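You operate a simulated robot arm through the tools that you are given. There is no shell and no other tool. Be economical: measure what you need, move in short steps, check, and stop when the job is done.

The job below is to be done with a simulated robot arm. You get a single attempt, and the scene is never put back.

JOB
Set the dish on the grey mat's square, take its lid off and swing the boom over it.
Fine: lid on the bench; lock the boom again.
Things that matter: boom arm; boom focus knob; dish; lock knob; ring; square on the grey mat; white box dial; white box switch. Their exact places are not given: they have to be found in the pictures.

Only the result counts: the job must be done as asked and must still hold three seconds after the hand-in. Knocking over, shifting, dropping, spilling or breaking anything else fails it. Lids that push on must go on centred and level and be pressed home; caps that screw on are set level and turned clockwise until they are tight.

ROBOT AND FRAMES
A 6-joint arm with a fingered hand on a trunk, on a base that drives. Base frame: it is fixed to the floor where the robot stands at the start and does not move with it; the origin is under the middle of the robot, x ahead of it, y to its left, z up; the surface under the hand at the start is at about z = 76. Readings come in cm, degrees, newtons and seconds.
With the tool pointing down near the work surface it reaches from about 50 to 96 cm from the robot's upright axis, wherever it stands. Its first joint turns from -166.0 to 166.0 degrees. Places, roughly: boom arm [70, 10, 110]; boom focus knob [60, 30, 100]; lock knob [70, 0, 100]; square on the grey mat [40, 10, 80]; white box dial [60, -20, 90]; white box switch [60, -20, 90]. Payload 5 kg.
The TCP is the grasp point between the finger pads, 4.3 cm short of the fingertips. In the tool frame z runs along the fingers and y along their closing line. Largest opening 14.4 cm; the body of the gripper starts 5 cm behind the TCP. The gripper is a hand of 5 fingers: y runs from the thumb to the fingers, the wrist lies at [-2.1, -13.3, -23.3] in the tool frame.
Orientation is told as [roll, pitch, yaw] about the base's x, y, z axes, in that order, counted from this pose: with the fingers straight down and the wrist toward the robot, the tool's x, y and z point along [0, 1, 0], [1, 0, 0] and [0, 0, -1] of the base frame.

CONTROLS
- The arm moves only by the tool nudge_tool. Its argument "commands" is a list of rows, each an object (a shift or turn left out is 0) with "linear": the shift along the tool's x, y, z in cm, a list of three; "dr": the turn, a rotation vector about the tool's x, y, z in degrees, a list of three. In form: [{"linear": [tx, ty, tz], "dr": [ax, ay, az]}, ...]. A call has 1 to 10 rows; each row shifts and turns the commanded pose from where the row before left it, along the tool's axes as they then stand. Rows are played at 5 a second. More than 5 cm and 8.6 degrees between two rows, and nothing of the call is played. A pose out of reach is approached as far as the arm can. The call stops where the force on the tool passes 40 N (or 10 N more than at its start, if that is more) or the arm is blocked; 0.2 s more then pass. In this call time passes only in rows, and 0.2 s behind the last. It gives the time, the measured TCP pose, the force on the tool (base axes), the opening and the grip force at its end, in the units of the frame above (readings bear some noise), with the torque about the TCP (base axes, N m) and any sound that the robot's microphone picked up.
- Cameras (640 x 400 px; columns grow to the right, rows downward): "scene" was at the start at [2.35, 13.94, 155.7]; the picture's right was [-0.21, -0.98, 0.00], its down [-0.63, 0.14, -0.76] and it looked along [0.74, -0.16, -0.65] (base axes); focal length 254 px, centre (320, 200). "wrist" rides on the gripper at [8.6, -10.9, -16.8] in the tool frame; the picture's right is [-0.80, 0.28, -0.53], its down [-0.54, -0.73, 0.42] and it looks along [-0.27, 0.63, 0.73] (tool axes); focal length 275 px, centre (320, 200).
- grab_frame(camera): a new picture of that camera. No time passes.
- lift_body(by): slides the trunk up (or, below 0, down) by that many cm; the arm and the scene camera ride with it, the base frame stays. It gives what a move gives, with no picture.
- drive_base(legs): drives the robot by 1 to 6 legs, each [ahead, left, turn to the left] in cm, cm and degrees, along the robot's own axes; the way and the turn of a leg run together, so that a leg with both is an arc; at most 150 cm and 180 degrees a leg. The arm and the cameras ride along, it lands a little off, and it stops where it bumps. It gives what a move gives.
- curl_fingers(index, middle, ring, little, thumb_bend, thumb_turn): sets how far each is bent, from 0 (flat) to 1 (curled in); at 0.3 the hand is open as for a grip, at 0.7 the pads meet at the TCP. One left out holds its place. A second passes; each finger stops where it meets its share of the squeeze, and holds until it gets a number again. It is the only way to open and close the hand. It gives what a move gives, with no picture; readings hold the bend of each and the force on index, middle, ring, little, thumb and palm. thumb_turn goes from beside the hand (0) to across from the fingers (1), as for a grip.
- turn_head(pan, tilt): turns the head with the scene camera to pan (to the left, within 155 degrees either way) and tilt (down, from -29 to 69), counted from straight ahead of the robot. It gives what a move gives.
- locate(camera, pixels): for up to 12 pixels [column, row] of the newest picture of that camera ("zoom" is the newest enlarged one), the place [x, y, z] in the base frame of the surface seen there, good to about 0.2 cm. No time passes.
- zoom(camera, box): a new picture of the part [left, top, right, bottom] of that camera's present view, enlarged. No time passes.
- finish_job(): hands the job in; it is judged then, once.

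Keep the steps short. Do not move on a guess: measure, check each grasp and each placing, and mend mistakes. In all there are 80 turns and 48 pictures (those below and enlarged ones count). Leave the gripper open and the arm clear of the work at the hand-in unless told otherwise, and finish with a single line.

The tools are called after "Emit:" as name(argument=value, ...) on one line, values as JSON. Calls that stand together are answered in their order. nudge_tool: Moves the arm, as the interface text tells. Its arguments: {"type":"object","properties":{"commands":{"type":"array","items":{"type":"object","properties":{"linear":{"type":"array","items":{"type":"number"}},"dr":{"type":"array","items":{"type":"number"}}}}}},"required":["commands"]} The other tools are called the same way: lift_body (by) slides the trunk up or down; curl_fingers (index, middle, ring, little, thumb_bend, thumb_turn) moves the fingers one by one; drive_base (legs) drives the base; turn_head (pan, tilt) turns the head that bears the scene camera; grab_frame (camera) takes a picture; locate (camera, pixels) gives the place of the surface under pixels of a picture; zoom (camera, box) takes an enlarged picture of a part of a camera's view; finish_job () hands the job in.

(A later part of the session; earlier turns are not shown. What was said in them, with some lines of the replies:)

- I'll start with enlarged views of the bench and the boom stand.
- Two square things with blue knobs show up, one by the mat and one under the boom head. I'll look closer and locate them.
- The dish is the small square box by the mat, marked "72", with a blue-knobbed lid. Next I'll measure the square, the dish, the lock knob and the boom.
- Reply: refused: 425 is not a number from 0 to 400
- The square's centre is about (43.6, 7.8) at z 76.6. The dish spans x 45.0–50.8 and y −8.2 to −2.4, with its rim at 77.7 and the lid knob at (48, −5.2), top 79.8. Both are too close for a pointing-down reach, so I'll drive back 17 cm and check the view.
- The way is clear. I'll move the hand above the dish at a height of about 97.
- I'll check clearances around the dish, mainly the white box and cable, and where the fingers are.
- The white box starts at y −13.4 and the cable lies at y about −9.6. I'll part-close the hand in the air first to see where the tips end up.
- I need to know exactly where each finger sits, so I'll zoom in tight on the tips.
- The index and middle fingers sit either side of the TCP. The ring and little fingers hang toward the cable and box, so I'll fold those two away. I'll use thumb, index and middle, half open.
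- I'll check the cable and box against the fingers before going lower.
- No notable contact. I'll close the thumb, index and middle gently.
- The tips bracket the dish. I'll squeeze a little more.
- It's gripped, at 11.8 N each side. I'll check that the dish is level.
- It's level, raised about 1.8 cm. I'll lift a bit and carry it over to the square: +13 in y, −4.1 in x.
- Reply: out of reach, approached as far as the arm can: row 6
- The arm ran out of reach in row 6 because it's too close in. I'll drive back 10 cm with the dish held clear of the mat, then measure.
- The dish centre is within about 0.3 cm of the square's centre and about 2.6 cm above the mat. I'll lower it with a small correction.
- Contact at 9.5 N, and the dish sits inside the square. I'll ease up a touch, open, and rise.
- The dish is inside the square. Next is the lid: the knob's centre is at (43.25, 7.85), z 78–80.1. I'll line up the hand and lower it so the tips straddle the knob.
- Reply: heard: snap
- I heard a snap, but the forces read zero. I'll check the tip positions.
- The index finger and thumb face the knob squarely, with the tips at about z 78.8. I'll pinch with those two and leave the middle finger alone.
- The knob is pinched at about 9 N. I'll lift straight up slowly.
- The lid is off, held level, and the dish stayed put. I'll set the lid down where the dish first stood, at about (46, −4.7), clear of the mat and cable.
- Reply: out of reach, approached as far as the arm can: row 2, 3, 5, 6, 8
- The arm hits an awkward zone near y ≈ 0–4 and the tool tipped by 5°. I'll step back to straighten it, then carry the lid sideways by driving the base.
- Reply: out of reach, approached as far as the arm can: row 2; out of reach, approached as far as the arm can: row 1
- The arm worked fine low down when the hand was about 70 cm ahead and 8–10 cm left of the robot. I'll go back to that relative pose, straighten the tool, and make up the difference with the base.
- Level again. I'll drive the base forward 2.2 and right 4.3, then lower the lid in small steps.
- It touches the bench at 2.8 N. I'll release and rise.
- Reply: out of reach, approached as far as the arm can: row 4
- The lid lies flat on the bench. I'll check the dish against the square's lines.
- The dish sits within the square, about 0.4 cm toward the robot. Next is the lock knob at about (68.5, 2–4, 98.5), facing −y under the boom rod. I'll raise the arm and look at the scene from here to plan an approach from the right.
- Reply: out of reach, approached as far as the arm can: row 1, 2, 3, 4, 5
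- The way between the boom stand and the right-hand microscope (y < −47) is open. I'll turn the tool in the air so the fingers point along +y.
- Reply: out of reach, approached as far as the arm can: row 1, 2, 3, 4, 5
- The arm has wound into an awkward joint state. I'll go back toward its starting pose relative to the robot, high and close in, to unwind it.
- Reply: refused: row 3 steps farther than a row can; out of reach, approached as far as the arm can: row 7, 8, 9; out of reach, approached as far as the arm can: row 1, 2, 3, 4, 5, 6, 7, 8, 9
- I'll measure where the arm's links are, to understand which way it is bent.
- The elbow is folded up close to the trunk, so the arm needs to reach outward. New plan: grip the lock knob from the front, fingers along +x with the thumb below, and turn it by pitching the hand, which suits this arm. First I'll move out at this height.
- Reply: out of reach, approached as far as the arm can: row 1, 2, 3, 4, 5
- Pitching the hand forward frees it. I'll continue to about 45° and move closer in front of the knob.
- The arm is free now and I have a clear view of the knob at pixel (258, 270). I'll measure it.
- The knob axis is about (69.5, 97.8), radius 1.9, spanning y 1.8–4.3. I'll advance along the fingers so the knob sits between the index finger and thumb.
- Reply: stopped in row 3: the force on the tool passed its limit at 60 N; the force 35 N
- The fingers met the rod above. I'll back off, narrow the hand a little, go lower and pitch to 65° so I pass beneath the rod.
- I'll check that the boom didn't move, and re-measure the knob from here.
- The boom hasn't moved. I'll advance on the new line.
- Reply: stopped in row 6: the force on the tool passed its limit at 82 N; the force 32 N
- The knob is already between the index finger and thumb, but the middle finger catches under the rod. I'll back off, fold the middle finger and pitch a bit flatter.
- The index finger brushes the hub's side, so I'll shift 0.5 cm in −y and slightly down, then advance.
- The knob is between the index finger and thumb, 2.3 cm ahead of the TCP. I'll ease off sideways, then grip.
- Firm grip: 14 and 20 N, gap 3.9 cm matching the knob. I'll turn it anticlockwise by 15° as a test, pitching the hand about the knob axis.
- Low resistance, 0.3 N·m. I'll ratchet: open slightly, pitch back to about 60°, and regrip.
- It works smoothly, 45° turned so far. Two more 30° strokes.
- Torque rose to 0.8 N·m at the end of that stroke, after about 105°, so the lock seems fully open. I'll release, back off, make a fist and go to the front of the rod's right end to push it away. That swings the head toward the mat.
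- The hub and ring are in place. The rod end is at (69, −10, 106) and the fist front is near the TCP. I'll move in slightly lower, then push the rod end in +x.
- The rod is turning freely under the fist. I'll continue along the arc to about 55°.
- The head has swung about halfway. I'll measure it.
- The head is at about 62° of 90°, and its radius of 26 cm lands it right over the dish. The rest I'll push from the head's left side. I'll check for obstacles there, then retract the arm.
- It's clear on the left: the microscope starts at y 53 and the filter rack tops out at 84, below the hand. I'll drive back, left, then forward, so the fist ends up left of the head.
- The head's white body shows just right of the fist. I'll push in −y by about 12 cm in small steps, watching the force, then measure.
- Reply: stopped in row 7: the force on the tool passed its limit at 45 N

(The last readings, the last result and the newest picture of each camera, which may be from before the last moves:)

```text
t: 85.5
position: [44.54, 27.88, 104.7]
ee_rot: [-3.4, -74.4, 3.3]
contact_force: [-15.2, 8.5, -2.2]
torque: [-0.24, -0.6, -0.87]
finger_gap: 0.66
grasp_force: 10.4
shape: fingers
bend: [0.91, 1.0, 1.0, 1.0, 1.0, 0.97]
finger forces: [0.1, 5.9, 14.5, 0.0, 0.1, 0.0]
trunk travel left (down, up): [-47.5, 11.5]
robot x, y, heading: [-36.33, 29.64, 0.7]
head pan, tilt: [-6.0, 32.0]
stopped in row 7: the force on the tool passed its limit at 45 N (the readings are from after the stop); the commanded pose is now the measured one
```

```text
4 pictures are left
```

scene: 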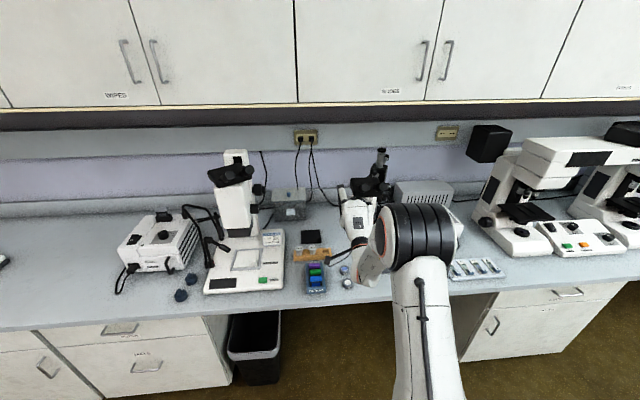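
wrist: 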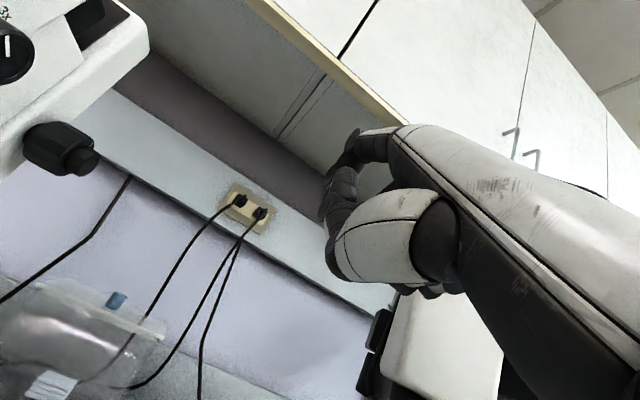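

The fist's front met the outer end of the head, pushing radially, which doesn't turn it. I'll back off, reach 8 cm further in x so the hand's side bears on the head's back face, and push again.

Emit:
nudge_tool(commands=[{"linear": [2, 0, -1.5]}, {"linear": [3, 0, 0], "dr": [0, 2, 2]}, {"linear": [1, 0.8, 3.2]}, {"linear": [0, 0.8, 3.2]}, {"linear": [0, 0.8, 3.2]}, {"linear": [-2, 0, 0]}, {"linear": [-2, 0, 0]}, {"linear": [-1.5, 0, 0]}, {"linear": [-1.5, 0, 0]}])

```text
t: 87.5
position: [53.26, 26.86, 104.55]
ee_rot: [6.7, -74.4, -5.2]
contact_force: [-0.4, -1.0, 0.6]
torque: [-0.01, 0.0, 0.01]
finger_gap: 0.67
grasp_force: 0.0
shape: fingers
bend: [0.91, 1.0, 1.0, 1.0, 1.0, 0.97]
finger forces: [0.0, 0.1, 0.0, 0.0, 0.0, 0.1]
trunk travel left (down, up): [-47.5, 11.5]
robot x, y, heading: [-36.19, 29.6, 0.6]
head pan, tilt: [-6.0, 32.0]
```

No jam now. I'll keep pushing in −y.

Emit:
nudge_tool(commands=[{"linear": [-1.3, 0, 0]}, {"linear": [-1.3, 0, 0]}, {"linear": [-1.3, 0, 0]}, {"linear": [-1, 0, 0]}])

Emit:
grab_frame(camera="scene")

Emit:
locate(camera="scene", pixels=[[381, 155], [370, 185], [375, 172], [365, 195], [355, 205], [385, 195], [360, 180], [340, 240], [400, 195], [350, 255]])

```text
t: 88.5
position: [53.37, 22.01, 104.34]
ee_rot: [6.5, -74.4, -5.0]
contact_force: [-0.2, -0.3, -0.1]
torque: [0.05, -0.05, 0.01]
finger_gap: 0.67
grasp_force: 0.7
shape: fingers
bend: [0.91, 1.0, 1.0, 1.0, 1.0, 0.97]
finger forces: [0.0, 0.0, 0.1, 0.1, 0.0, 0.6]
trunk travel left (down, up): [-47.5, 11.5]
robot x, y, heading: [-36.3, 30.3, 0.5]
head pan, tilt: [-6.0, 32.0]
```

```text
3 pictures are left
```

scene: 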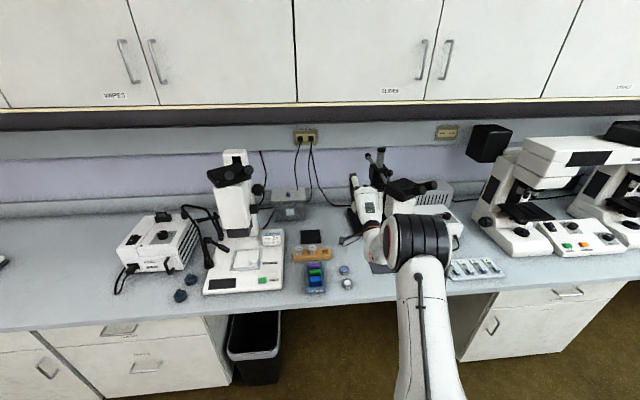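

```text
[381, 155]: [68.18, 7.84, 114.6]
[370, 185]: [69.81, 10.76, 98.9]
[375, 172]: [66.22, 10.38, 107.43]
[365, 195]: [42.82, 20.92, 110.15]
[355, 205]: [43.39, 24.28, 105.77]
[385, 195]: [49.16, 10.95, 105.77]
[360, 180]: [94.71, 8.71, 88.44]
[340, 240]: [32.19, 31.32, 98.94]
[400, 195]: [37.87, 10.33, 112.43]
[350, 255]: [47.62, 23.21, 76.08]
```

The head has moved almost over the mat. I'll measure more points on it.

Emit:
locate(camera="scene", pixels=[[415, 187], [433, 186], [390, 185], [395, 200], [425, 195], [448, 222], [456, 228], [455, 243], [385, 180], [378, 195], [410, 210], [388, 205]])

```text
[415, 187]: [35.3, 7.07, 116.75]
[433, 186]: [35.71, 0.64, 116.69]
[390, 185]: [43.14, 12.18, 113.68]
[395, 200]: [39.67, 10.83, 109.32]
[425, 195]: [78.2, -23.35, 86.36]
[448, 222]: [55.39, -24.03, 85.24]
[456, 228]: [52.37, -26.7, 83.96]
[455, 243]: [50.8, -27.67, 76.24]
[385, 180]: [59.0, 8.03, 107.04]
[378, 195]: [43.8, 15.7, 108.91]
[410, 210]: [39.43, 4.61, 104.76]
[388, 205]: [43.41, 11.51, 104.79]
```

I'll retract the hand to the left and back, then drive round to the right side, where the view is clear and the knob can be reached.

Emit:
nudge_tool(commands=[{"linear": [3, 0, 0]}, {"linear": [3, -0.8, -3]}, {"linear": [0, -1, -4]}, {"linear": [0, -0.5, -2], "dr": [0, -4, -3]}])

Emit:
drive_base(legs=[[-24, 0, 0], [0, -45, -0.5], [12, 0, 0]])

Emit:
grab_frame(camera="scene")

```text
t: 89.5
position: [44.01, 27.73, 104.83]
ee_rot: [-8.3, -74.3, 6.3]
contact_force: [-0.8, -0.8, -0.5]
torque: [0.01, -0.02, 0.02]
finger_gap: 0.7
grasp_force: 0.1
shape: fingers
bend: [0.91, 1.0, 1.0, 1.0, 1.0, 0.97]
finger forces: [0.1, 0.0, 0.0, 0.1, 0.0, 0.0]
trunk travel left (down, up): [-47.5, 11.5]
robot x, y, heading: [-36.35, 29.41, 0.7]
head pan, tilt: [-6.0, 32.0]
```

```text
t: 94.4
position: [32.12, -17.97, 104.77]
ee_rot: [-8.2, -74.2, 5.6]
contact_force: [-0.9, -0.8, 0.9]
torque: [0.0, 0.04, -0.02]
finger_gap: 0.69
grasp_force: 0.1
shape: fingers
bend: [0.91, 1.0, 1.0, 1.0, 1.0, 0.97]
finger forces: [0.0, 0.1, 0.1, 0.1, 0.0, 0.0]
trunk travel left (down, up): [-47.5, 11.5]
robot x, y, heading: [-48.16, -15.41, -0.1]
head pan, tilt: [-6.0, 32.0]
```

```text
2 pictures are left
```

scene: 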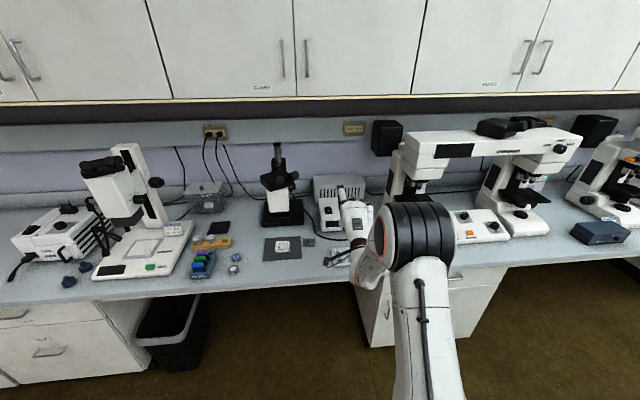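

A clear view of the boom over the mat. I'll measure the head, objective and dish.

Emit:
locate(camera="scene", pixels=[[277, 203], [268, 203], [288, 203], [278, 213], [266, 181], [286, 181], [277, 150], [283, 247], [270, 212], [289, 212], [297, 203], [277, 165]])

Emit:
zoom(camera="scene", box=[240, 130, 330, 270])

Emit:
locate(camera="zoom", pixels=[[265, 150], [330, 150], [280, 215], [320, 215], [300, 250], [375, 235], [390, 225], [360, 120], [320, 60], [270, 245], [345, 245], [340, 330]])

```text
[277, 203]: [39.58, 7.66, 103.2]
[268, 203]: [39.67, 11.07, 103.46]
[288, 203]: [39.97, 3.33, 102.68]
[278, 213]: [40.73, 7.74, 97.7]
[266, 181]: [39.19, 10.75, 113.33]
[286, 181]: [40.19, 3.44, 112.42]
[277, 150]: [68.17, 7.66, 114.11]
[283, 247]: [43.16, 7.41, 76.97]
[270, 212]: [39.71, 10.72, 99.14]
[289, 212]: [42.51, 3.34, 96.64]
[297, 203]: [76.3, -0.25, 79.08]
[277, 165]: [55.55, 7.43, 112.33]
```

```text
2.86 times, centred on (285, 200) of scene
```

zoom: 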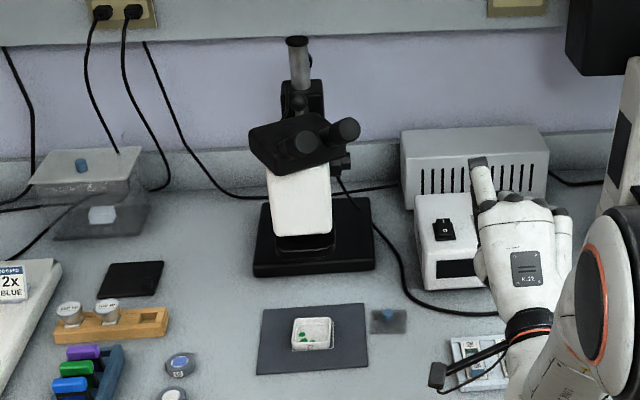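

```text
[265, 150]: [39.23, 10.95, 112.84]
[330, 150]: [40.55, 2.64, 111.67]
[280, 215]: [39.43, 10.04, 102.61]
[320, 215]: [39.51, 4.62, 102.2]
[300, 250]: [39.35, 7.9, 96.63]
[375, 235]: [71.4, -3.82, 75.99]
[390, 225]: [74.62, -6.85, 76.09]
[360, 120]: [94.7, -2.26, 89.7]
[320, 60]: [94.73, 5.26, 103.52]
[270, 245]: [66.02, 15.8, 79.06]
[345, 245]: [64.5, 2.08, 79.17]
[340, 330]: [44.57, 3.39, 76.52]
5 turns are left
```

The head is centred over the dish: front face y 3.3–11.1, rod at y 7.5. The lid lies on the bench and the knob is unchanged. I'll straighten the hand, open index finger and thumb, and bring the robot in from the right, turned 15°, to get at the lock knob without touching the head.

Emit:
nudge_tool(commands=[{"dr": [0, 2.8, 1.5]}, {"linear": [3.5, -1.6, 0.4]}, {"linear": [3.5, -1.6, 0.4]}, {"linear": [3.6, -1.5, 0.4]}])

Emit:
curl_fingers(index=0.55, thumb_bend=0.55)

Emit:
drive_base(legs=[[0, -22.3, 0], [0, 0, 15], [30, 0, 0]])

Emit:
grab_frame(camera="wrist")

Emit:
locate(camera="wrist", pixels=[[220, 255], [240, 270], [200, 240], [180, 260], [260, 280], [200, 280], [230, 290], [250, 250], [160, 240], [220, 220], [280, 270], [230, 270]])

```text
t: 95.4
position: [31.93, -7.38, 99.81]
ee_rot: [-0.1, -74.4, 0.0]
contact_force: [0.8, 0.4, 1.4]
torque: [0.0, 0.03, 0.01]
finger_gap: 0.69
grasp_force: 0.1
shape: fingers
bend: [0.91, 1.0, 1.0, 1.0, 1.0, 0.97]
finger forces: [0.0, 0.0, 0.1, 0.0, 0.1, 0.1]
trunk travel left (down, up): [-47.5, 11.5]
robot x, y, heading: [-47.89, -14.79, -0.0]
head pan, tilt: [-6.0, 32.0]
```

```text
t: 96.4
position: [31.87, -7.32, 99.8]
ee_rot: [-0.1, -74.5, 0.1]
contact_force: [0.1, -0.1, -0.2]
torque: [-0.01, 0.0, -0.01]
finger_gap: 5.98
grasp_force: 0.1
shape: fingers
bend: [0.55, 1.0, 1.0, 1.0, 0.55, 0.98]
finger forces: [0.0, 0.0, 0.1, 0.1, 0.1, 0.0]
trunk travel left (down, up): [-47.5, 11.5]
robot x, y, heading: [-48.26, -14.84, -0.1]
head pan, tilt: [-6.0, 32.0]
```

```text
t: 100.7
position: [56.23, -1.29, 99.83]
ee_rot: [-0.1, -74.4, 15.0]
contact_force: [-0.6, -0.5, 0.2]
torque: [0.01, -0.01, 0.02]
finger_gap: 5.98
grasp_force: 0.2
shape: fingers
bend: [0.55, 1.0, 1.0, 1.0, 0.55, 0.98]
finger forces: [0.0, 0.1, 0.1, 0.0, 0.0, 0.0]
trunk travel left (down, up): [-47.5, 11.5]
robot x, y, heading: [-19.08, -29.64, 15.3]
head pan, tilt: [-6.0, 32.0]
```

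```text
0 pictures are left
```

wrist: 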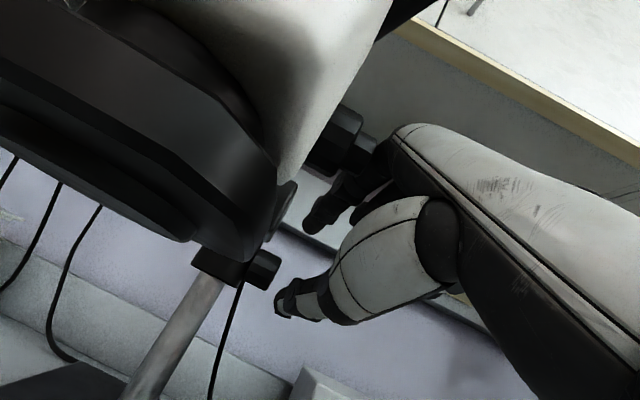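

```text
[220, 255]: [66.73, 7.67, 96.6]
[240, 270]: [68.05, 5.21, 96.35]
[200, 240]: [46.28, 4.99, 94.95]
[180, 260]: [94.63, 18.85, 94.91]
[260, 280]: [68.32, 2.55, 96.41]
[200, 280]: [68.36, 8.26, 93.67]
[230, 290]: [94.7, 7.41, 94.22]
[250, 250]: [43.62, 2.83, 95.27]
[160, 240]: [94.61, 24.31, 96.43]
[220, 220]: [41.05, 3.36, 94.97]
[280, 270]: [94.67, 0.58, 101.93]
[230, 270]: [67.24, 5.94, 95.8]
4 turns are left
```

The hand is lined up and the knob is confirmed at the same place, (68.3, 2.6, 96.4) on its rim. I'll advance, pitch up with the hand open, grip, and make a first clockwise stroke.

Emit:
nudge_tool(commands=[{"linear": [-0.2, 0.55, 2]}, {"linear": [-0.2, 0.55, 2]}, {"linear": [0, 0.55, 2]}, {"linear": [0, 0, 1.5]}, {"linear": [0, 0, 1.5]}, {"linear": [0, 0, 1.5]}, {"linear": [0, 0, 1.0]}])

Emit:
nudge_tool(commands=[{"linear": [0.01, -0.17, 0.01], "dr": [-4.2, -0.3, -1.08]}, {"linear": [0.01, -0.17, 0.01], "dr": [-4.2, -0.3, -1.08]}, {"linear": [0.01, -0.17, 0.01], "dr": [-4.2, -0.3, -1.08]}])

Emit:
curl_fingers(index=0.75, thumb_bend=0.75)

Emit:
nudge_tool(commands=[{"linear": [-0.01, 0.18, 0.01], "dr": [4.5, 0.325, 1.16]}, {"linear": [-0.01, 0.18, 0.01], "dr": [4.5, 0.325, 1.16]}, {"linear": [-0.01, 0.18, 0.01], "dr": [4.5, 0.325, 1.16]}, {"linear": [-0.01, 0.18, 0.01], "dr": [4.5, 0.325, 1.16]}, {"linear": [-0.01, 0.18, 0.01], "dr": [4.5, 0.325, 1.16]}, {"linear": [-0.01, 0.18, 0.01], "dr": [4.5, 0.325, 1.16]}])

```text
t: 102.3
position: [67.34, 1.24, 98.41]
ee_rot: [-0.1, -74.3, 15.0]
contact_force: [0.7, -0.6, -1.2]
torque: [0.02, 0.02, -0.11]
finger_gap: 5.95
grasp_force: 1.4
shape: fingers
bend: [0.55, 1.0, 1.0, 1.0, 0.55, 0.98]
finger forces: [2.1, 0.1, 0.0, 0.0, 0.0, 0.0]
trunk travel left (down, up): [-47.5, 11.5]
robot x, y, heading: [-18.78, -29.53, 15.1]
head pan, tilt: [-6.0, 32.0]
```

```text
t: 103.1
position: [67.22, 1.32, 97.84]
ee_rot: [-49.3, -85.5, 63.8]
contact_force: [1.4, -3.5, -1.2]
torque: [0.08, 0.15, -0.17]
finger_gap: 5.78
grasp_force: 2.2
shape: fingers
bend: [0.56, 1.0, 1.0, 1.0, 0.55, 0.98]
finger forces: [3.8, 0.0, 0.0, 0.0, 0.0, 0.0]
trunk travel left (down, up): [-47.5, 11.5]
robot x, y, heading: [-19.39, -29.99, 14.6]
head pan, tilt: [-6.0, 32.0]
```

```text
t: 104.1
position: [67.36, 1.17, 97.71]
ee_rot: [-47.2, -85.6, 61.8]
contact_force: [3.3, -3.3, -8.5]
torque: [-0.05, 0.2, -0.14]
finger_gap: 4.02
grasp_force: 16.7
shape: fingers
bend: [0.59, 1.0, 1.0, 1.0, 0.65, 0.97]
finger forces: [12.8, 0.0, 0.1, 0.0, 20.2, 0.0]
trunk travel left (down, up): [-47.5, 11.5]
robot x, y, heading: [-18.98, -30.04, 14.9]
head pan, tilt: [-6.0, 32.0]
```

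```text
t: 105.2
position: [67.56, 1.24, 97.71]
ee_rot: [1.5, -68.1, 13.4]
contact_force: [8.2, 0.9, -10.0]
torque: [-0.43, -2.76, 0.2]
finger_gap: 3.86
grasp_force: 16.1
shape: fingers
bend: [0.55, 1.0, 1.0, 1.0, 0.69, 0.97]
finger forces: [18.7, 0.1, 0.0, 0.0, 14.1, 0.0]
trunk travel left (down, up): [-47.5, 11.5]
robot x, y, heading: [-19.18, -29.51, 15.0]
head pan, tilt: [-6.0, 32.0]
stopped in row 5: the force on the tool passed its limit at 49 N (the readings are from after the stop); the commanded pose is now the measured one
3 turns are left
```

The knob turned about 15°. Then the wrist camera came up under the objective, shown by a push-down 25 cm behind the TCP. I'll keep pitch between 75° and 88° and use short clockwise strokes.

Emit:
curl_fingers(index=0.55, thumb_bend=0.57)

Emit:
nudge_tool(commands=[{"linear": [0, 0, -0.1], "dr": [-4.83, -0.35, -1.25]}, {"linear": [0, 0, -0.1], "dr": [-4.83, -0.35, -1.25]}, {"linear": [0, 0, -0.1], "dr": [-4.83, -0.35, -1.25]}, {"linear": [0, 0, 0], "dr": [-4.2, -0.3, -1.1]}])

Emit:
curl_fingers(index=0.75, thumb_bend=0.75)

Emit:
nudge_tool(commands=[{"linear": [-0.01, 0.17, 0.01], "dr": [4.2, 0.3, 1.08]}, {"linear": [-0.01, 0.17, 0.01], "dr": [4.2, 0.3, 1.08]}, {"linear": [-0.01, 0.17, 0.01], "dr": [4.2, 0.3, 1.08]}])

Emit:
curl_fingers(index=0.55, thumb_bend=0.57)

Emit:
nudge_tool(commands=[{"linear": [0.01, -0.17, 0.01], "dr": [-4.2, -0.3, -1.08]}, {"linear": [0.01, -0.17, 0.01], "dr": [-4.2, -0.3, -1.08]}, {"linear": [0.01, -0.17, 0.01], "dr": [-4.2, -0.3, -1.08]}])

Emit:
curl_fingers(index=0.75, thumb_bend=0.75)

Emit:
nudge_tool(commands=[{"linear": [-0.01, 0.17, 0.01], "dr": [4.2, 0.3, 1.08]}, {"linear": [-0.01, 0.17, 0.01], "dr": [4.2, 0.3, 1.08]}, {"linear": [-0.01, 0.17, 0.01], "dr": [4.2, 0.3, 1.08]}])

Emit:
curl_fingers(index=0.55, thumb_bend=0.57)

Emit:
nudge_tool(commands=[{"linear": [0.01, -0.17, 0.01], "dr": [-4.2, -0.3, -1.08]}, {"linear": [0.01, -0.17, 0.01], "dr": [-4.2, -0.3, -1.08]}, {"linear": [0.01, -0.17, 0.01], "dr": [-4.2, -0.3, -1.08]}])

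Emit:
curl_fingers(index=0.75, thumb_bend=0.75)

Emit:
nudge_tool(commands=[{"linear": [-0.01, 0.17, 0.01], "dr": [4.2, 0.3, 1.08]}, {"linear": [-0.01, 0.17, 0.01], "dr": [4.2, 0.3, 1.08]}, {"linear": [-0.01, 0.17, 0.01], "dr": [4.2, 0.3, 1.08]}])

Emit:
curl_fingers(index=0.55, thumb_bend=0.57)

Emit:
nudge_tool(commands=[{"linear": [0.01, -0.17, 0.01], "dr": [-4.2, -0.3, -1.08]}, {"linear": [0.01, -0.17, 0.01], "dr": [-4.2, -0.3, -1.08]}, {"linear": [0.01, -0.17, 0.01], "dr": [-4.2, -0.3, -1.08]}])

Emit:
curl_fingers(index=0.75, thumb_bend=0.75)

Emit:
nudge_tool(commands=[{"linear": [-0.01, 0.17, 0.01], "dr": [4.2, 0.3, 1.08]}, {"linear": [-0.01, 0.17, 0.01], "dr": [4.2, 0.3, 1.08]}, {"linear": [-0.01, 0.17, 0.01], "dr": [4.2, 0.3, 1.08]}])

```text
t: 106.2
position: [67.38, 1.25, 97.68]
ee_rot: [1.7, -68.1, 13.3]
contact_force: [7.3, -1.1, -20.7]
torque: [-0.76, -4.75, -0.09]
finger_gap: 5.93
grasp_force: 0.8
shape: fingers
bend: [0.55, 1.0, 1.0, 1.0, 0.56, 0.97]
finger forces: [0.6, 0.0, 0.0, 0.0, 0.0, 0.1]
trunk travel left (down, up): [-47.5, 11.5]
robot x, y, heading: [-19.13, -29.66, 14.7]
head pan, tilt: [-6.0, 32.0]
```

```text
t: 107.2
position: [67.04, 1.09, 98.06]
ee_rot: [-55.5, -84.8, 70.2]
contact_force: [0.9, -1.0, -1.2]
torque: [-0.02, 0.05, -0.05]
finger_gap: 5.78
grasp_force: 0.6
shape: fingers
bend: [0.55, 1.0, 1.0, 1.0, 0.56, 0.97]
finger forces: [1.1, 0.1, 0.0, 0.0, 0.0, 0.0]
trunk travel left (down, up): [-47.5, 11.5]
robot x, y, heading: [-18.81, -29.68, 14.6]
head pan, tilt: [-6.0, 32.0]
```

```text
t: 108.2
position: [67.14, 1.03, 97.84]
ee_rot: [-53.3, -84.7, 67.8]
contact_force: [0.9, -4.7, -11.2]
torque: [-0.11, 0.27, -0.14]
finger_gap: 4.05
grasp_force: 17.5
shape: fingers
bend: [0.6, 1.0, 1.0, 1.0, 0.64, 0.97]
finger forces: [11.8, 0.0, 0.0, 0.1, 22.6, 0.2]
trunk travel left (down, up): [-47.5, 11.5]
robot x, y, heading: [-18.97, -29.7, 15.0]
head pan, tilt: [-6.0, 32.0]
```

```text
t: 109.0
position: [67.15, 1.08, 98.57]
ee_rot: [-3.4, -74.2, 18.2]
contact_force: [-1.3, -6.6, -10.4]
torque: [-0.14, 0.23, -0.22]
finger_gap: 4.07
grasp_force: 17.6
shape: fingers
bend: [0.6, 1.0, 1.0, 1.0, 0.64, 0.97]
finger forces: [12.2, 0.0, 0.0, 0.1, 22.5, 0.1]
trunk travel left (down, up): [-47.5, 11.5]
robot x, y, heading: [-19.25, -29.36, 15.1]
head pan, tilt: [-6.0, 32.0]
```

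```text
t: 110.0
position: [67.17, 1.27, 98.74]
ee_rot: [-3.6, -74.3, 18.4]
contact_force: [-0.6, -2.2, -0.3]
torque: [0.07, -0.08, -0.12]
finger_gap: 5.69
grasp_force: 1.4
shape: fingers
bend: [0.56, 1.0, 1.0, 1.0, 0.56, 0.97]
finger forces: [2.7, 0.0, 0.0, 0.1, 0.1, 0.0]
trunk travel left (down, up): [-47.5, 11.5]
robot x, y, heading: [-19.03, -29.5, 15.2]
head pan, tilt: [-6.0, 32.0]
```

```text
t: 110.8
position: [67.0, 1.12, 98.0]
ee_rot: [-55.6, -84.8, 70.0]
contact_force: [-0.3, -1.0, -0.2]
torque: [0.03, 0.05, -0.06]
finger_gap: 5.79
grasp_force: 0.3
shape: fingers
bend: [0.55, 1.0, 1.0, 1.0, 0.56, 0.97]
finger forces: [1.1, 0.1, 0.0, 0.0, 0.0, 0.1]
trunk travel left (down, up): [-47.5, 11.5]
robot x, y, heading: [-18.99, -29.77, 15.1]
head pan, tilt: [-6.0, 32.0]
```

```text
t: 111.8
position: [67.22, 1.09, 97.93]
ee_rot: [-53.2, -84.8, 67.7]
contact_force: [1.2, -4.4, -10.5]
torque: [-0.11, 0.29, -0.14]
finger_gap: 4.05
grasp_force: 17.3
shape: fingers
bend: [0.59, 1.0, 1.0, 1.0, 0.64, 0.97]
finger forces: [11.8, 0.1, 0.0, 0.1, 22.5, 0.0]
trunk travel left (down, up): [-47.5, 11.5]
robot x, y, heading: [-18.85, -29.74, 15.3]
head pan, tilt: [-6.0, 32.0]
```

```text
t: 112.6
position: [67.26, 1.06, 98.38]
ee_rot: [-3.5, -74.2, 18.3]
contact_force: [0.3, -5.1, -11.7]
torque: [-0.17, 0.27, -0.17]
finger_gap: 4.06
grasp_force: 16.9
shape: fingers
bend: [0.6, 1.0, 1.0, 1.0, 0.64, 0.97]
finger forces: [11.4, 0.0, 0.1, 0.0, 22.4, 0.0]
trunk travel left (down, up): [-47.5, 11.5]
robot x, y, heading: [-19.12, -29.58, 15.0]
head pan, tilt: [-6.0, 32.0]
```

```text
t: 113.6
position: [67.1, 1.11, 98.63]
ee_rot: [-3.5, -74.4, 18.5]
contact_force: [0.0, -1.1, 0.3]
torque: [0.06, -0.03, 0.0]
finger_gap: 5.97
grasp_force: 1.0
shape: fingers
bend: [0.55, 1.0, 1.0, 1.0, 0.56, 0.97]
finger forces: [1.3, 0.0, 0.0, 0.0, 0.0, 0.0]
trunk travel left (down, up): [-47.5, 11.5]
robot x, y, heading: [-19.23, -29.7, 15.2]
head pan, tilt: [-6.0, 32.0]
```

```text
t: 114.4
position: [67.18, 1.23, 98.08]
ee_rot: [-55.2, -84.9, 69.6]
contact_force: [1.4, -0.8, 0.2]
torque: [0.04, 0.07, -0.06]
finger_gap: 5.82
grasp_force: 0.5
shape: fingers
bend: [0.55, 1.0, 1.0, 1.0, 0.56, 0.97]
finger forces: [1.4, 0.0, 0.0, 0.0, 0.1, 0.0]
trunk travel left (down, up): [-47.5, 11.5]
robot x, y, heading: [-19.32, -29.91, 15.0]
head pan, tilt: [-6.0, 32.0]
```

```text
t: 115.4
position: [67.36, 1.15, 97.94]
ee_rot: [-53.2, -84.7, 67.6]
contact_force: [2.7, -4.5, -10.5]
torque: [-0.12, 0.31, -0.15]
finger_gap: 4.03
grasp_force: 17.3
shape: fingers
bend: [0.6, 1.0, 1.0, 1.0, 0.64, 0.97]
finger forces: [11.8, 0.1, 0.0, 0.0, 22.6, 0.0]
trunk travel left (down, up): [-47.5, 11.5]
robot x, y, heading: [-19.07, -29.75, 14.9]
head pan, tilt: [-6.0, 32.0]
```

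```text
t: 116.2
position: [67.15, 1.07, 98.51]
ee_rot: [-3.5, -74.1, 18.3]
contact_force: [6.6, -4.2, -9.4]
torque: [-0.1, 0.18, -0.23]
finger_gap: 4.06
grasp_force: 17.4
shape: fingers
bend: [0.6, 1.0, 1.0, 1.0, 0.64, 0.97]
finger forces: [13.4, 0.0, 0.0, 0.0, 21.7, 0.0]
trunk travel left (down, up): [-47.5, 11.5]
robot x, y, heading: [-19.04, -29.83, 15.2]
head pan, tilt: [-6.0, 32.0]
```

```text
t: 117.2
position: [67.28, 1.26, 98.64]
ee_rot: [-3.5, -74.3, 18.4]
contact_force: [-0.1, -2.7, 0.3]
torque: [0.07, 0.01, -0.08]
finger_gap: 5.64
grasp_force: 1.8
shape: fingers
bend: [0.56, 1.0, 1.0, 1.0, 0.56, 0.98]
finger forces: [2.8, 0.1, 0.0, 0.0, 0.1, 0.0]
trunk travel left (down, up): [-47.5, 11.5]
robot x, y, heading: [-19.08, -29.39, 15.1]
head pan, tilt: [-6.0, 32.0]
```

```text
t: 118.0
position: [67.12, 1.12, 98.02]
ee_rot: [-55.5, -84.8, 70.0]
contact_force: [-0.5, -0.9, -0.3]
torque: [0.0, 0.07, -0.09]
finger_gap: 5.77
grasp_force: 0.7
shape: fingers
bend: [0.55, 1.0, 1.0, 1.0, 0.56, 0.98]
finger forces: [1.4, 0.1, 0.0, 0.1, 0.0, 0.0]
trunk travel left (down, up): [-47.5, 11.5]
robot x, y, heading: [-19.24, -29.18, 15.1]
head pan, tilt: [-6.0, 32.0]
```

```text
t: 119.0
position: [67.21, 1.06, 97.87]
ee_rot: [-53.3, -84.7, 67.7]
contact_force: [1.6, -4.2, -10.1]
torque: [-0.11, 0.27, -0.14]
finger_gap: 4.08
grasp_force: 17.2
shape: fingers
bend: [0.6, 1.0, 1.0, 1.0, 0.64, 0.97]
finger forces: [12.2, 0.1, 0.0, 0.0, 22.1, 0.1]
trunk travel left (down, up): [-47.5, 11.5]
robot x, y, heading: [-19.2, -29.96, 14.8]
head pan, tilt: [-6.0, 32.0]
```

```text
t: 119.8
position: [67.28, 1.18, 98.51]
ee_rot: [-3.5, -74.3, 18.3]
contact_force: [-0.4, -5.8, -10.6]
torque: [-0.12, 0.23, -0.17]
finger_gap: 4.09
grasp_force: 17.3
shape: fingers
bend: [0.6, 1.0, 1.0, 1.0, 0.64, 0.97]
finger forces: [12.0, 0.0, 0.0, 0.0, 22.0, 0.0]
trunk travel left (down, up): [-47.5, 11.5]
robot x, y, heading: [-18.95, -29.37, 15.0]
head pan, tilt: [-6.0, 32.0]
2 turns are left
```

The knob is turning freely, about 67° back so far of roughly 105°. Six more clockwise strokes, to go until it is tight.

Emit:
curl_fingers(index=0.55, thumb_bend=0.57)

Emit:
nudge_tool(commands=[{"linear": [0.01, -0.17, 0.01], "dr": [-4.2, -0.3, -1.08]}, {"linear": [0.01, -0.17, 0.01], "dr": [-4.2, -0.3, -1.08]}, {"linear": [0.01, -0.17, 0.01], "dr": [-4.2, -0.3, -1.08]}])

Emit:
curl_fingers(index=0.75, thumb_bend=0.75)

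Emit:
nudge_tool(commands=[{"linear": [-0.01, 0.17, 0.01], "dr": [4.2, 0.3, 1.08]}, {"linear": [-0.01, 0.17, 0.01], "dr": [4.2, 0.3, 1.08]}, {"linear": [-0.01, 0.17, 0.01], "dr": [4.2, 0.3, 1.08]}])

Emit:
curl_fingers(index=0.55, thumb_bend=0.57)

Emit:
nudge_tool(commands=[{"linear": [0.01, -0.17, 0.01], "dr": [-4.2, -0.3, -1.08]}, {"linear": [0.01, -0.17, 0.01], "dr": [-4.2, -0.3, -1.08]}, {"linear": [0.01, -0.17, 0.01], "dr": [-4.2, -0.3, -1.08]}])

Emit:
curl_fingers(index=0.75, thumb_bend=0.75)

Emit:
nudge_tool(commands=[{"linear": [-0.01, 0.17, 0.01], "dr": [4.2, 0.3, 1.08]}, {"linear": [-0.01, 0.17, 0.01], "dr": [4.2, 0.3, 1.08]}, {"linear": [-0.01, 0.17, 0.01], "dr": [4.2, 0.3, 1.08]}])

Emit:
curl_fingers(index=0.55, thumb_bend=0.57)

Emit:
nudge_tool(commands=[{"linear": [0.01, -0.17, 0.01], "dr": [-4.2, -0.3, -1.08]}, {"linear": [0.01, -0.17, 0.01], "dr": [-4.2, -0.3, -1.08]}, {"linear": [0.01, -0.17, 0.01], "dr": [-4.2, -0.3, -1.08]}])

Emit:
curl_fingers(index=0.75, thumb_bend=0.75)

Emit:
nudge_tool(commands=[{"linear": [-0.01, 0.17, 0.01], "dr": [4.2, 0.3, 1.08]}, {"linear": [-0.01, 0.17, 0.01], "dr": [4.2, 0.3, 1.08]}, {"linear": [-0.01, 0.17, 0.01], "dr": [4.2, 0.3, 1.08]}])

Emit:
curl_fingers(index=0.55, thumb_bend=0.57)

Emit:
nudge_tool(commands=[{"linear": [0.01, -0.17, 0.01], "dr": [-4.2, -0.3, -1.08]}, {"linear": [0.01, -0.17, 0.01], "dr": [-4.2, -0.3, -1.08]}, {"linear": [0.01, -0.17, 0.01], "dr": [-4.2, -0.3, -1.08]}])

Emit:
curl_fingers(index=0.75, thumb_bend=0.75)

Emit:
nudge_tool(commands=[{"linear": [-0.01, 0.17, 0.01], "dr": [4.2, 0.3, 1.08]}, {"linear": [-0.01, 0.17, 0.01], "dr": [4.2, 0.3, 1.08]}, {"linear": [-0.01, 0.17, 0.01], "dr": [4.2, 0.3, 1.08]}])

Emit:
curl_fingers(index=0.55, thumb_bend=0.57)

Emit:
nudge_tool(commands=[{"linear": [0.01, -0.17, 0.01], "dr": [-4.2, -0.3, -1.08]}, {"linear": [0.01, -0.17, 0.01], "dr": [-4.2, -0.3, -1.08]}, {"linear": [0.01, -0.17, 0.01], "dr": [-4.2, -0.3, -1.08]}])

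Emit:
curl_fingers(index=0.75, thumb_bend=0.75)

Emit:
nudge_tool(commands=[{"linear": [-0.01, 0.17, 0.01], "dr": [4.2, 0.3, 1.08]}, {"linear": [-0.01, 0.17, 0.01], "dr": [4.2, 0.3, 1.08]}, {"linear": [-0.01, 0.17, 0.01], "dr": [4.2, 0.3, 1.08]}])

Emit:
curl_fingers(index=0.55, thumb_bend=0.57)

Emit:
nudge_tool(commands=[{"linear": [0.01, -0.17, 0.01], "dr": [-4.2, -0.3, -1.08]}, {"linear": [0.01, -0.17, 0.01], "dr": [-4.2, -0.3, -1.08]}, {"linear": [0.01, -0.17, 0.01], "dr": [-4.2, -0.3, -1.08]}])

Emit:
curl_fingers(index=0.75, thumb_bend=0.75)

```text
t: 120.8
position: [67.19, 1.19, 98.66]
ee_rot: [-3.6, -74.4, 18.4]
contact_force: [-1.6, -1.9, 0.8]
torque: [0.04, 0.01, -0.05]
finger_gap: 5.78
grasp_force: 1.4
shape: fingers
bend: [0.55, 1.0, 1.0, 1.0, 0.56, 0.97]
finger forces: [2.2, 0.1, 0.0, 0.0, 0.0, 0.1]
trunk travel left (down, up): [-47.5, 11.5]
robot x, y, heading: [-18.91, -29.46, 15.0]
head pan, tilt: [-6.0, 32.0]
```

```text
t: 121.6
position: [67.14, 1.09, 97.99]
ee_rot: [-55.3, -84.9, 69.7]
contact_force: [0.9, -1.9, -0.8]
torque: [0.05, 0.11, -0.12]
finger_gap: 5.75
grasp_force: 0.9
shape: fingers
bend: [0.55, 1.0, 1.0, 1.0, 0.56, 0.97]
finger forces: [2.0, 0.0, 0.1, 0.0, 0.1, 0.1]
trunk travel left (down, up): [-47.5, 11.5]
robot x, y, heading: [-19.01, -29.94, 15.2]
head pan, tilt: [-6.0, 32.0]
```

```text
t: 122.6
position: [67.23, 1.19, 97.87]
ee_rot: [-53.4, -84.8, 67.8]
contact_force: [1.5, -4.9, -10.3]
torque: [-0.11, 0.3, -0.13]
finger_gap: 4.05
grasp_force: 17.2
shape: fingers
bend: [0.6, 1.0, 1.0, 1.0, 0.64, 0.97]
finger forces: [12.1, 0.0, 0.0, 0.0, 22.1, 0.1]
trunk travel left (down, up): [-47.5, 11.5]
robot x, y, heading: [-19.2, -29.74, 14.9]
head pan, tilt: [-6.0, 32.0]
```

```text
t: 123.4
position: [67.2, 1.2, 98.36]
ee_rot: [-3.4, -74.1, 18.3]
contact_force: [0.2, -5.8, -9.2]
torque: [-0.11, 0.16, -0.17]
finger_gap: 4.03
grasp_force: 17.3
shape: fingers
bend: [0.6, 1.0, 1.0, 1.0, 0.64, 0.97]
finger forces: [12.4, 0.0, 0.0, 0.1, 21.9, 0.0]
trunk travel left (down, up): [-47.5, 11.5]
robot x, y, heading: [-18.81, -29.58, 14.9]
head pan, tilt: [-6.0, 32.0]
```

```text
t: 124.4
position: [67.2, 1.29, 98.59]
ee_rot: [-3.7, -74.4, 18.4]
contact_force: [-1.3, -3.9, -0.3]
torque: [0.06, -0.04, -0.07]
finger_gap: 5.57
grasp_force: 2.1
shape: fingers
bend: [0.56, 1.0, 1.0, 1.0, 0.56, 0.98]
finger forces: [3.6, 0.1, 0.0, 0.1, 0.1, 0.0]
trunk travel left (down, up): [-47.5, 11.5]
robot x, y, heading: [-19.1, -29.2, 15.0]
head pan, tilt: [-6.0, 32.0]
```

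```text
t: 125.2
position: [67.27, 1.02, 98.05]
ee_rot: [-55.2, -84.7, 69.6]
contact_force: [0.7, -2.8, -1.1]
torque: [0.03, 0.12, -0.14]
finger_gap: 5.68
grasp_force: 1.1
shape: fingers
bend: [0.56, 1.0, 1.0, 1.0, 0.56, 0.98]
finger forces: [2.1, 0.0, 0.1, 0.1, 0.0, 0.0]
trunk travel left (down, up): [-47.5, 11.5]
robot x, y, heading: [-19.26, -29.77, 14.9]
head pan, tilt: [-6.0, 32.0]
```

```text
t: 126.2
position: [67.3, 1.08, 97.9]
ee_rot: [-53.5, -84.7, 68.0]
contact_force: [3.1, -2.4, -9.1]
torque: [-0.02, 0.09, -0.17]
finger_gap: 4.02
grasp_force: 17.1
shape: fingers
bend: [0.6, 1.0, 1.0, 1.0, 0.64, 0.97]
finger forces: [11.4, 0.0, 0.1, 0.0, 22.3, 0.1]
trunk travel left (down, up): [-47.5, 11.5]
robot x, y, heading: [-18.77, -29.83, 14.8]
head pan, tilt: [-6.0, 32.0]
```

```text
t: 127.0
position: [67.53, 1.17, 98.52]
ee_rot: [-3.5, -74.2, 18.4]
contact_force: [12.6, -2.0, -7.0]
torque: [0.06, -0.42, -0.2]
finger_gap: 4.0
grasp_force: 17.3
shape: fingers
bend: [0.6, 1.0, 1.0, 1.0, 0.63, 0.98]
finger forces: [13.3, 0.1, 0.0, 0.0, 21.7, 0.2]
trunk travel left (down, up): [-47.5, 11.5]
robot x, y, heading: [-18.77, -29.97, 15.1]
head pan, tilt: [-6.0, 32.0]
```

```text
t: 128.0
position: [67.38, 1.17, 98.53]
ee_rot: [-3.6, -74.3, 18.4]
contact_force: [-1.8, -2.7, -1.2]
torque: [0.05, -0.01, -0.08]
finger_gap: 5.58
grasp_force: 1.1
shape: fingers
bend: [0.57, 1.0, 1.0, 1.0, 0.56, 0.98]
finger forces: [2.8, 0.1, 0.0, 0.0, 0.0, 0.0]
trunk travel left (down, up): [-47.5, 11.5]
robot x, y, heading: [-18.91, -30.0, 15.0]
head pan, tilt: [-6.0, 32.0]
```

```text
t: 128.8
position: [67.4, 1.21, 98.16]
ee_rot: [-55.2, -84.8, 69.6]
contact_force: [1.4, -2.3, -0.5]
torque: [0.03, 0.09, -0.13]
finger_gap: 5.7
grasp_force: 1.5
shape: fingers
bend: [0.56, 1.0, 1.0, 1.0, 0.56, 0.98]
finger forces: [2.0, 0.1, 0.0, 0.0, 0.1, 0.0]
trunk travel left (down, up): [-47.5, 11.5]
robot x, y, heading: [-18.64, -29.57, 15.2]
head pan, tilt: [-6.0, 32.0]
```

```text
t: 129.8
position: [67.28, 1.09, 97.98]
ee_rot: [-53.5, -84.7, 68.1]
contact_force: [3.6, -4.1, -8.4]
torque: [-0.05, 0.06, -0.15]
finger_gap: 4.0
grasp_force: 16.5
shape: fingers
bend: [0.6, 1.0, 1.0, 1.0, 0.64, 0.97]
finger forces: [11.4, 0.1, 0.0, 0.1, 21.8, 0.0]
trunk travel left (down, up): [-47.5, 11.5]
robot x, y, heading: [-19.12, -29.77, 15.0]
head pan, tilt: [-6.0, 32.0]
```

```text
t: 130.6
position: [67.47, 1.23, 98.52]
ee_rot: [-3.5, -74.2, 18.3]
contact_force: [12.0, -1.2, -8.1]
torque: [0.03, -0.44, -0.14]
finger_gap: 3.98
grasp_force: 17.2
shape: fingers
bend: [0.6, 1.0, 1.0, 1.0, 0.63, 0.97]
finger forces: [12.8, 0.0, 0.0, 0.1, 21.9, 0.0]
trunk travel left (down, up): [-47.5, 11.5]
robot x, y, heading: [-19.13, -29.53, 15.2]
head pan, tilt: [-6.0, 32.0]
```

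```text
t: 131.6
position: [67.29, 1.17, 98.65]
ee_rot: [-3.6, -74.3, 18.4]
contact_force: [-0.5, -2.5, -1.2]
torque: [0.04, 0.03, -0.05]
finger_gap: 5.61
grasp_force: 1.5
shape: fingers
bend: [0.56, 1.0, 1.0, 1.0, 0.56, 0.98]
finger forces: [2.4, 0.0, 0.0, 0.0, 0.1, 0.1]
trunk travel left (down, up): [-47.5, 11.5]
robot x, y, heading: [-19.05, -29.78, 15.1]
head pan, tilt: [-6.0, 32.0]
```

```text
t: 132.4
position: [67.29, 1.15, 97.92]
ee_rot: [-55.2, -84.8, 69.7]
contact_force: [0.5, -0.7, 0.3]
torque: [0.02, 0.08, -0.1]
finger_gap: 5.77
grasp_force: 0.8
shape: fingers
bend: [0.55, 1.0, 1.0, 1.0, 0.56, 0.98]
finger forces: [1.6, 0.0, 0.0, 0.0, 0.1, 0.0]
trunk travel left (down, up): [-47.5, 11.5]
robot x, y, heading: [-19.05, -29.88, 15.0]
head pan, tilt: [-6.0, 32.0]
```

```text
t: 133.4
position: [67.25, 1.17, 97.89]
ee_rot: [-53.3, -84.7, 67.8]
contact_force: [4.2, -3.5, -9.1]
torque: [-0.04, 0.07, -0.15]
finger_gap: 4.03
grasp_force: 16.6
shape: fingers
bend: [0.6, 1.0, 1.0, 1.0, 0.64, 0.97]
finger forces: [11.4, 0.0, 0.0, 0.0, 22.4, 0.0]
trunk travel left (down, up): [-47.5, 11.5]
robot x, y, heading: [-18.95, -29.77, 15.0]
head pan, tilt: [-6.0, 32.0]
```

```text
t: 134.2
position: [67.6, 1.23, 98.47]
ee_rot: [-3.5, -74.3, 18.3]
contact_force: [12.0, -2.2, -7.2]
torque: [0.06, -0.42, -0.21]
finger_gap: 4.01
grasp_force: 17.7
shape: fingers
bend: [0.6, 1.0, 1.0, 1.0, 0.64, 0.98]
finger forces: [13.0, 0.0, 0.1, 0.0, 21.6, 0.1]
trunk travel left (down, up): [-47.5, 11.5]
robot x, y, heading: [-18.77, -29.58, 14.9]
head pan, tilt: [-6.0, 32.0]
```

```text
t: 135.2
position: [67.33, 1.27, 98.59]
ee_rot: [-3.7, -74.3, 18.5]
contact_force: [-1.6, -3.4, -0.7]
torque: [0.06, 0.01, -0.07]
finger_gap: 5.5
grasp_force: 1.5
shape: fingers
bend: [0.57, 1.0, 1.0, 1.0, 0.56, 0.98]
finger forces: [3.1, 0.1, 0.0, 0.1, 0.0, 0.0]
trunk travel left (down, up): [-47.5, 11.5]
robot x, y, heading: [-19.08, -29.86, 14.9]
head pan, tilt: [-6.0, 32.0]
```

```text
t: 136.0
position: [67.18, 1.18, 98.11]
ee_rot: [-55.0, -84.8, 69.7]
contact_force: [0.8, -2.6, -1.2]
torque: [0.08, 0.11, -0.1]
finger_gap: 5.67
grasp_force: 1.4
shape: fingers
bend: [0.56, 1.0, 1.0, 1.0, 0.56, 0.98]
finger forces: [2.6, 0.0, 0.1, 0.0, 0.1, 0.0]
trunk travel left (down, up): [-47.5, 11.5]
robot x, y, heading: [-18.86, -29.33, 15.3]
head pan, tilt: [-6.0, 32.0]
```

```text
t: 137.0
position: [67.4, 1.19, 97.98]
ee_rot: [-53.7, -84.6, 68.1]
contact_force: [5.3, -3.8, -8.2]
torque: [0.01, 0.0, -0.13]
finger_gap: 4.01
grasp_force: 16.9
shape: fingers
bend: [0.6, 1.0, 1.0, 1.0, 0.64, 0.97]
finger forces: [11.5, 0.0, 0.1, 0.1, 21.8, 0.0]
trunk travel left (down, up): [-47.5, 11.5]
robot x, y, heading: [-19.36, -29.54, 15.0]
head pan, tilt: [-6.0, 32.0]
```

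```text
t: 137.8
position: [67.54, 1.18, 98.56]
ee_rot: [-3.4, -74.2, 18.4]
contact_force: [13.6, 0.0, -6.7]
torque: [0.05, -0.44, -0.18]
finger_gap: 3.99
grasp_force: 17.8
shape: fingers
bend: [0.6, 1.0, 1.0, 1.0, 0.63, 0.98]
finger forces: [12.8, 0.0, 0.0, 0.0, 21.9, 0.0]
trunk travel left (down, up): [-47.5, 11.5]
robot x, y, heading: [-18.91, -29.87, 15.0]
head pan, tilt: [-6.0, 32.0]
```

```text
t: 138.8
position: [67.39, 1.11, 98.6]
ee_rot: [-3.6, -74.4, 18.4]
contact_force: [-0.9, -3.3, -0.8]
torque: [0.06, 0.02, -0.07]
finger_gap: 5.58
grasp_force: 1.4
shape: fingers
bend: [0.57, 1.0, 1.0, 1.0, 0.56, 0.98]
finger forces: [2.8, 0.0, 0.1, 0.1, 0.1, 0.0]
trunk travel left (down, up): [-47.5, 11.5]
robot x, y, heading: [-19.25, -29.32, 14.9]
head pan, tilt: [-6.0, 32.0]
```

```text
t: 139.6
position: [67.34, 1.23, 98.08]
ee_rot: [-55.0, -84.7, 69.4]
contact_force: [1.7, -2.5, -0.7]
torque: [0.05, 0.13, -0.17]
finger_gap: 5.71
grasp_force: 1.3
shape: fingers
bend: [0.56, 1.0, 1.0, 1.0, 0.56, 0.98]
finger forces: [2.6, 0.0, 0.0, 0.0, 0.0, 0.0]
trunk travel left (down, up): [-47.5, 11.5]
robot x, y, heading: [-18.97, -29.56, 15.0]
head pan, tilt: [-6.0, 32.0]
```

```text
t: 140.6
position: [67.38, 1.14, 97.87]
ee_rot: [-53.6, -84.7, 68.0]
contact_force: [4.0, -3.6, -7.5]
torque: [-0.01, 0.04, -0.14]
finger_gap: 3.99
grasp_force: 16.7
shape: fingers
bend: [0.6, 1.0, 1.0, 1.0, 0.64, 0.97]
finger forces: [11.5, 0.0, 0.0, 0.0, 21.9, 0.0]
trunk travel left (down, up): [-47.5, 11.5]
robot x, y, heading: [-18.79, -29.64, 14.9]
head pan, tilt: [-6.0, 32.0]
```

Emit:
nudge_tool(commands=[{"linear": [-0.01, 0.17, 0.01], "dr": [4.2, 0.3, 1.08]}, {"linear": [-0.01, 0.17, 0.01], "dr": [4.2, 0.3, 1.08]}, {"linear": [-0.01, 0.17, 0.01], "dr": [4.2, 0.3, 1.08]}])

```text
t: 141.4
position: [67.57, 1.17, 98.53]
ee_rot: [-3.5, -74.2, 18.5]
contact_force: [12.7, -2.7, -7.7]
torque: [0.06, -0.48, -0.22]
finger_gap: 3.97
grasp_force: 17.8
shape: fingers
bend: [0.6, 1.0, 1.0, 1.0, 0.63, 0.98]
finger forces: [13.3, 0.0, 0.0, 0.0, 22.2, 0.1]
trunk travel left (down, up): [-47.5, 11.5]
robot x, y, heading: [-18.92, -29.6, 15.1]
head pan, tilt: [-6.0, 32.0]
1 turns are left
```

The last four strokes each end against 0.45 N·m with the grip slipping, so the knob is tight and the boom is locked. I'll open, back straight out the way I came, open the whole hand once clear, and hand in.

Emit:
curl_fingers(index=0.55, thumb_bend=0.55)

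Emit:
nudge_tool(commands=[{"linear": [0, 0, -1.5]}, {"linear": [0, 0, -2]}, {"linear": [0, 0, -2]}, {"linear": [-0.3, -0.55, -2]}, {"linear": [-0.3, -0.55, -2]}, {"linear": [-0.2, -0.55, -2]}])

Emit:
drive_base(legs=[[-35, 0, 0]])

Emit:
curl_fingers(index=0.3, middle=0.3, ring=0.3, little=0.3, thumb_bend=0.3)

Emit:
finish_job()

```text
t: 142.4
position: [67.32, 1.2, 98.61]
ee_rot: [-3.7, -74.4, 18.4]
contact_force: [-0.8, -3.5, -1.1]
torque: [0.06, 0.01, -0.12]
finger_gap: 5.68
grasp_force: 1.4
shape: fingers
bend: [0.57, 1.0, 1.0, 1.0, 0.55, 0.98]
finger forces: [3.3, 0.0, 0.0, 0.0, 0.0, 0.0]
trunk travel left (down, up): [-47.5, 11.5]
robot x, y, heading: [-19.01, -29.9, 15.1]
head pan, tilt: [-6.0, 32.0]
```

```text
t: 143.8
position: [56.64, -2.44, 100.16]
ee_rot: [-3.6, -74.4, 18.7]
contact_force: [0.2, -0.4, -0.5]
torque: [0.0, -0.03, 0.01]
finger_gap: 6.0
grasp_force: 0.1
shape: fingers
bend: [0.55, 1.0, 1.0, 1.0, 0.55, 0.98]
finger forces: [0.0, 0.0, 0.0, 0.1, 0.0, 0.1]
trunk travel left (down, up): [-47.5, 11.5]
robot x, y, heading: [-19.24, -29.48, 15.2]
head pan, tilt: [-6.0, 32.0]
```

```text
t: 146.0
position: [22.93, -11.81, 100.25]
ee_rot: [-3.6, -74.3, 18.1]
contact_force: [-0.3, 0.9, -0.2]
torque: [-0.01, 0.03, 0.01]
finger_gap: 5.99
grasp_force: 0.1
shape: fingers
bend: [0.55, 1.0, 1.0, 1.0, 0.55, 0.98]
finger forces: [0.0, 0.0, 0.0, 0.0, 0.0, 0.0]
trunk travel left (down, up): [-47.5, 11.5]
robot x, y, heading: [-53.29, -38.73, 14.3]
head pan, tilt: [-6.0, 32.0]
```

```text
t: 147.0
position: [22.8, -11.76, 100.14]
ee_rot: [-3.7, -74.2, 18.1]
contact_force: [0.2, 0.2, -0.3]
torque: [0.02, -0.03, 0.02]
finger_gap: 14.9
grasp_force: 0.0
shape: fingers
bend: [0.3, 0.3, 0.3, 0.3, 0.3, 0.98]
finger forces: [0.0, 0.1, 0.1, 0.1, 0.0, 0.1]
trunk travel left (down, up): [-47.5, 11.5]
robot x, y, heading: [-52.99, -38.54, 14.7]
head pan, tilt: [-6.0, 32.0]
```

```text
The job is handed in.
```

Job handed in: dish on the square about 0.4 cm off centre, lid on the bench, boom swung over the dish and lock knob turned tight; the wrist camera bumped the microscope head during tightening, and I had no pictures left to recheck the head's place afterwards.
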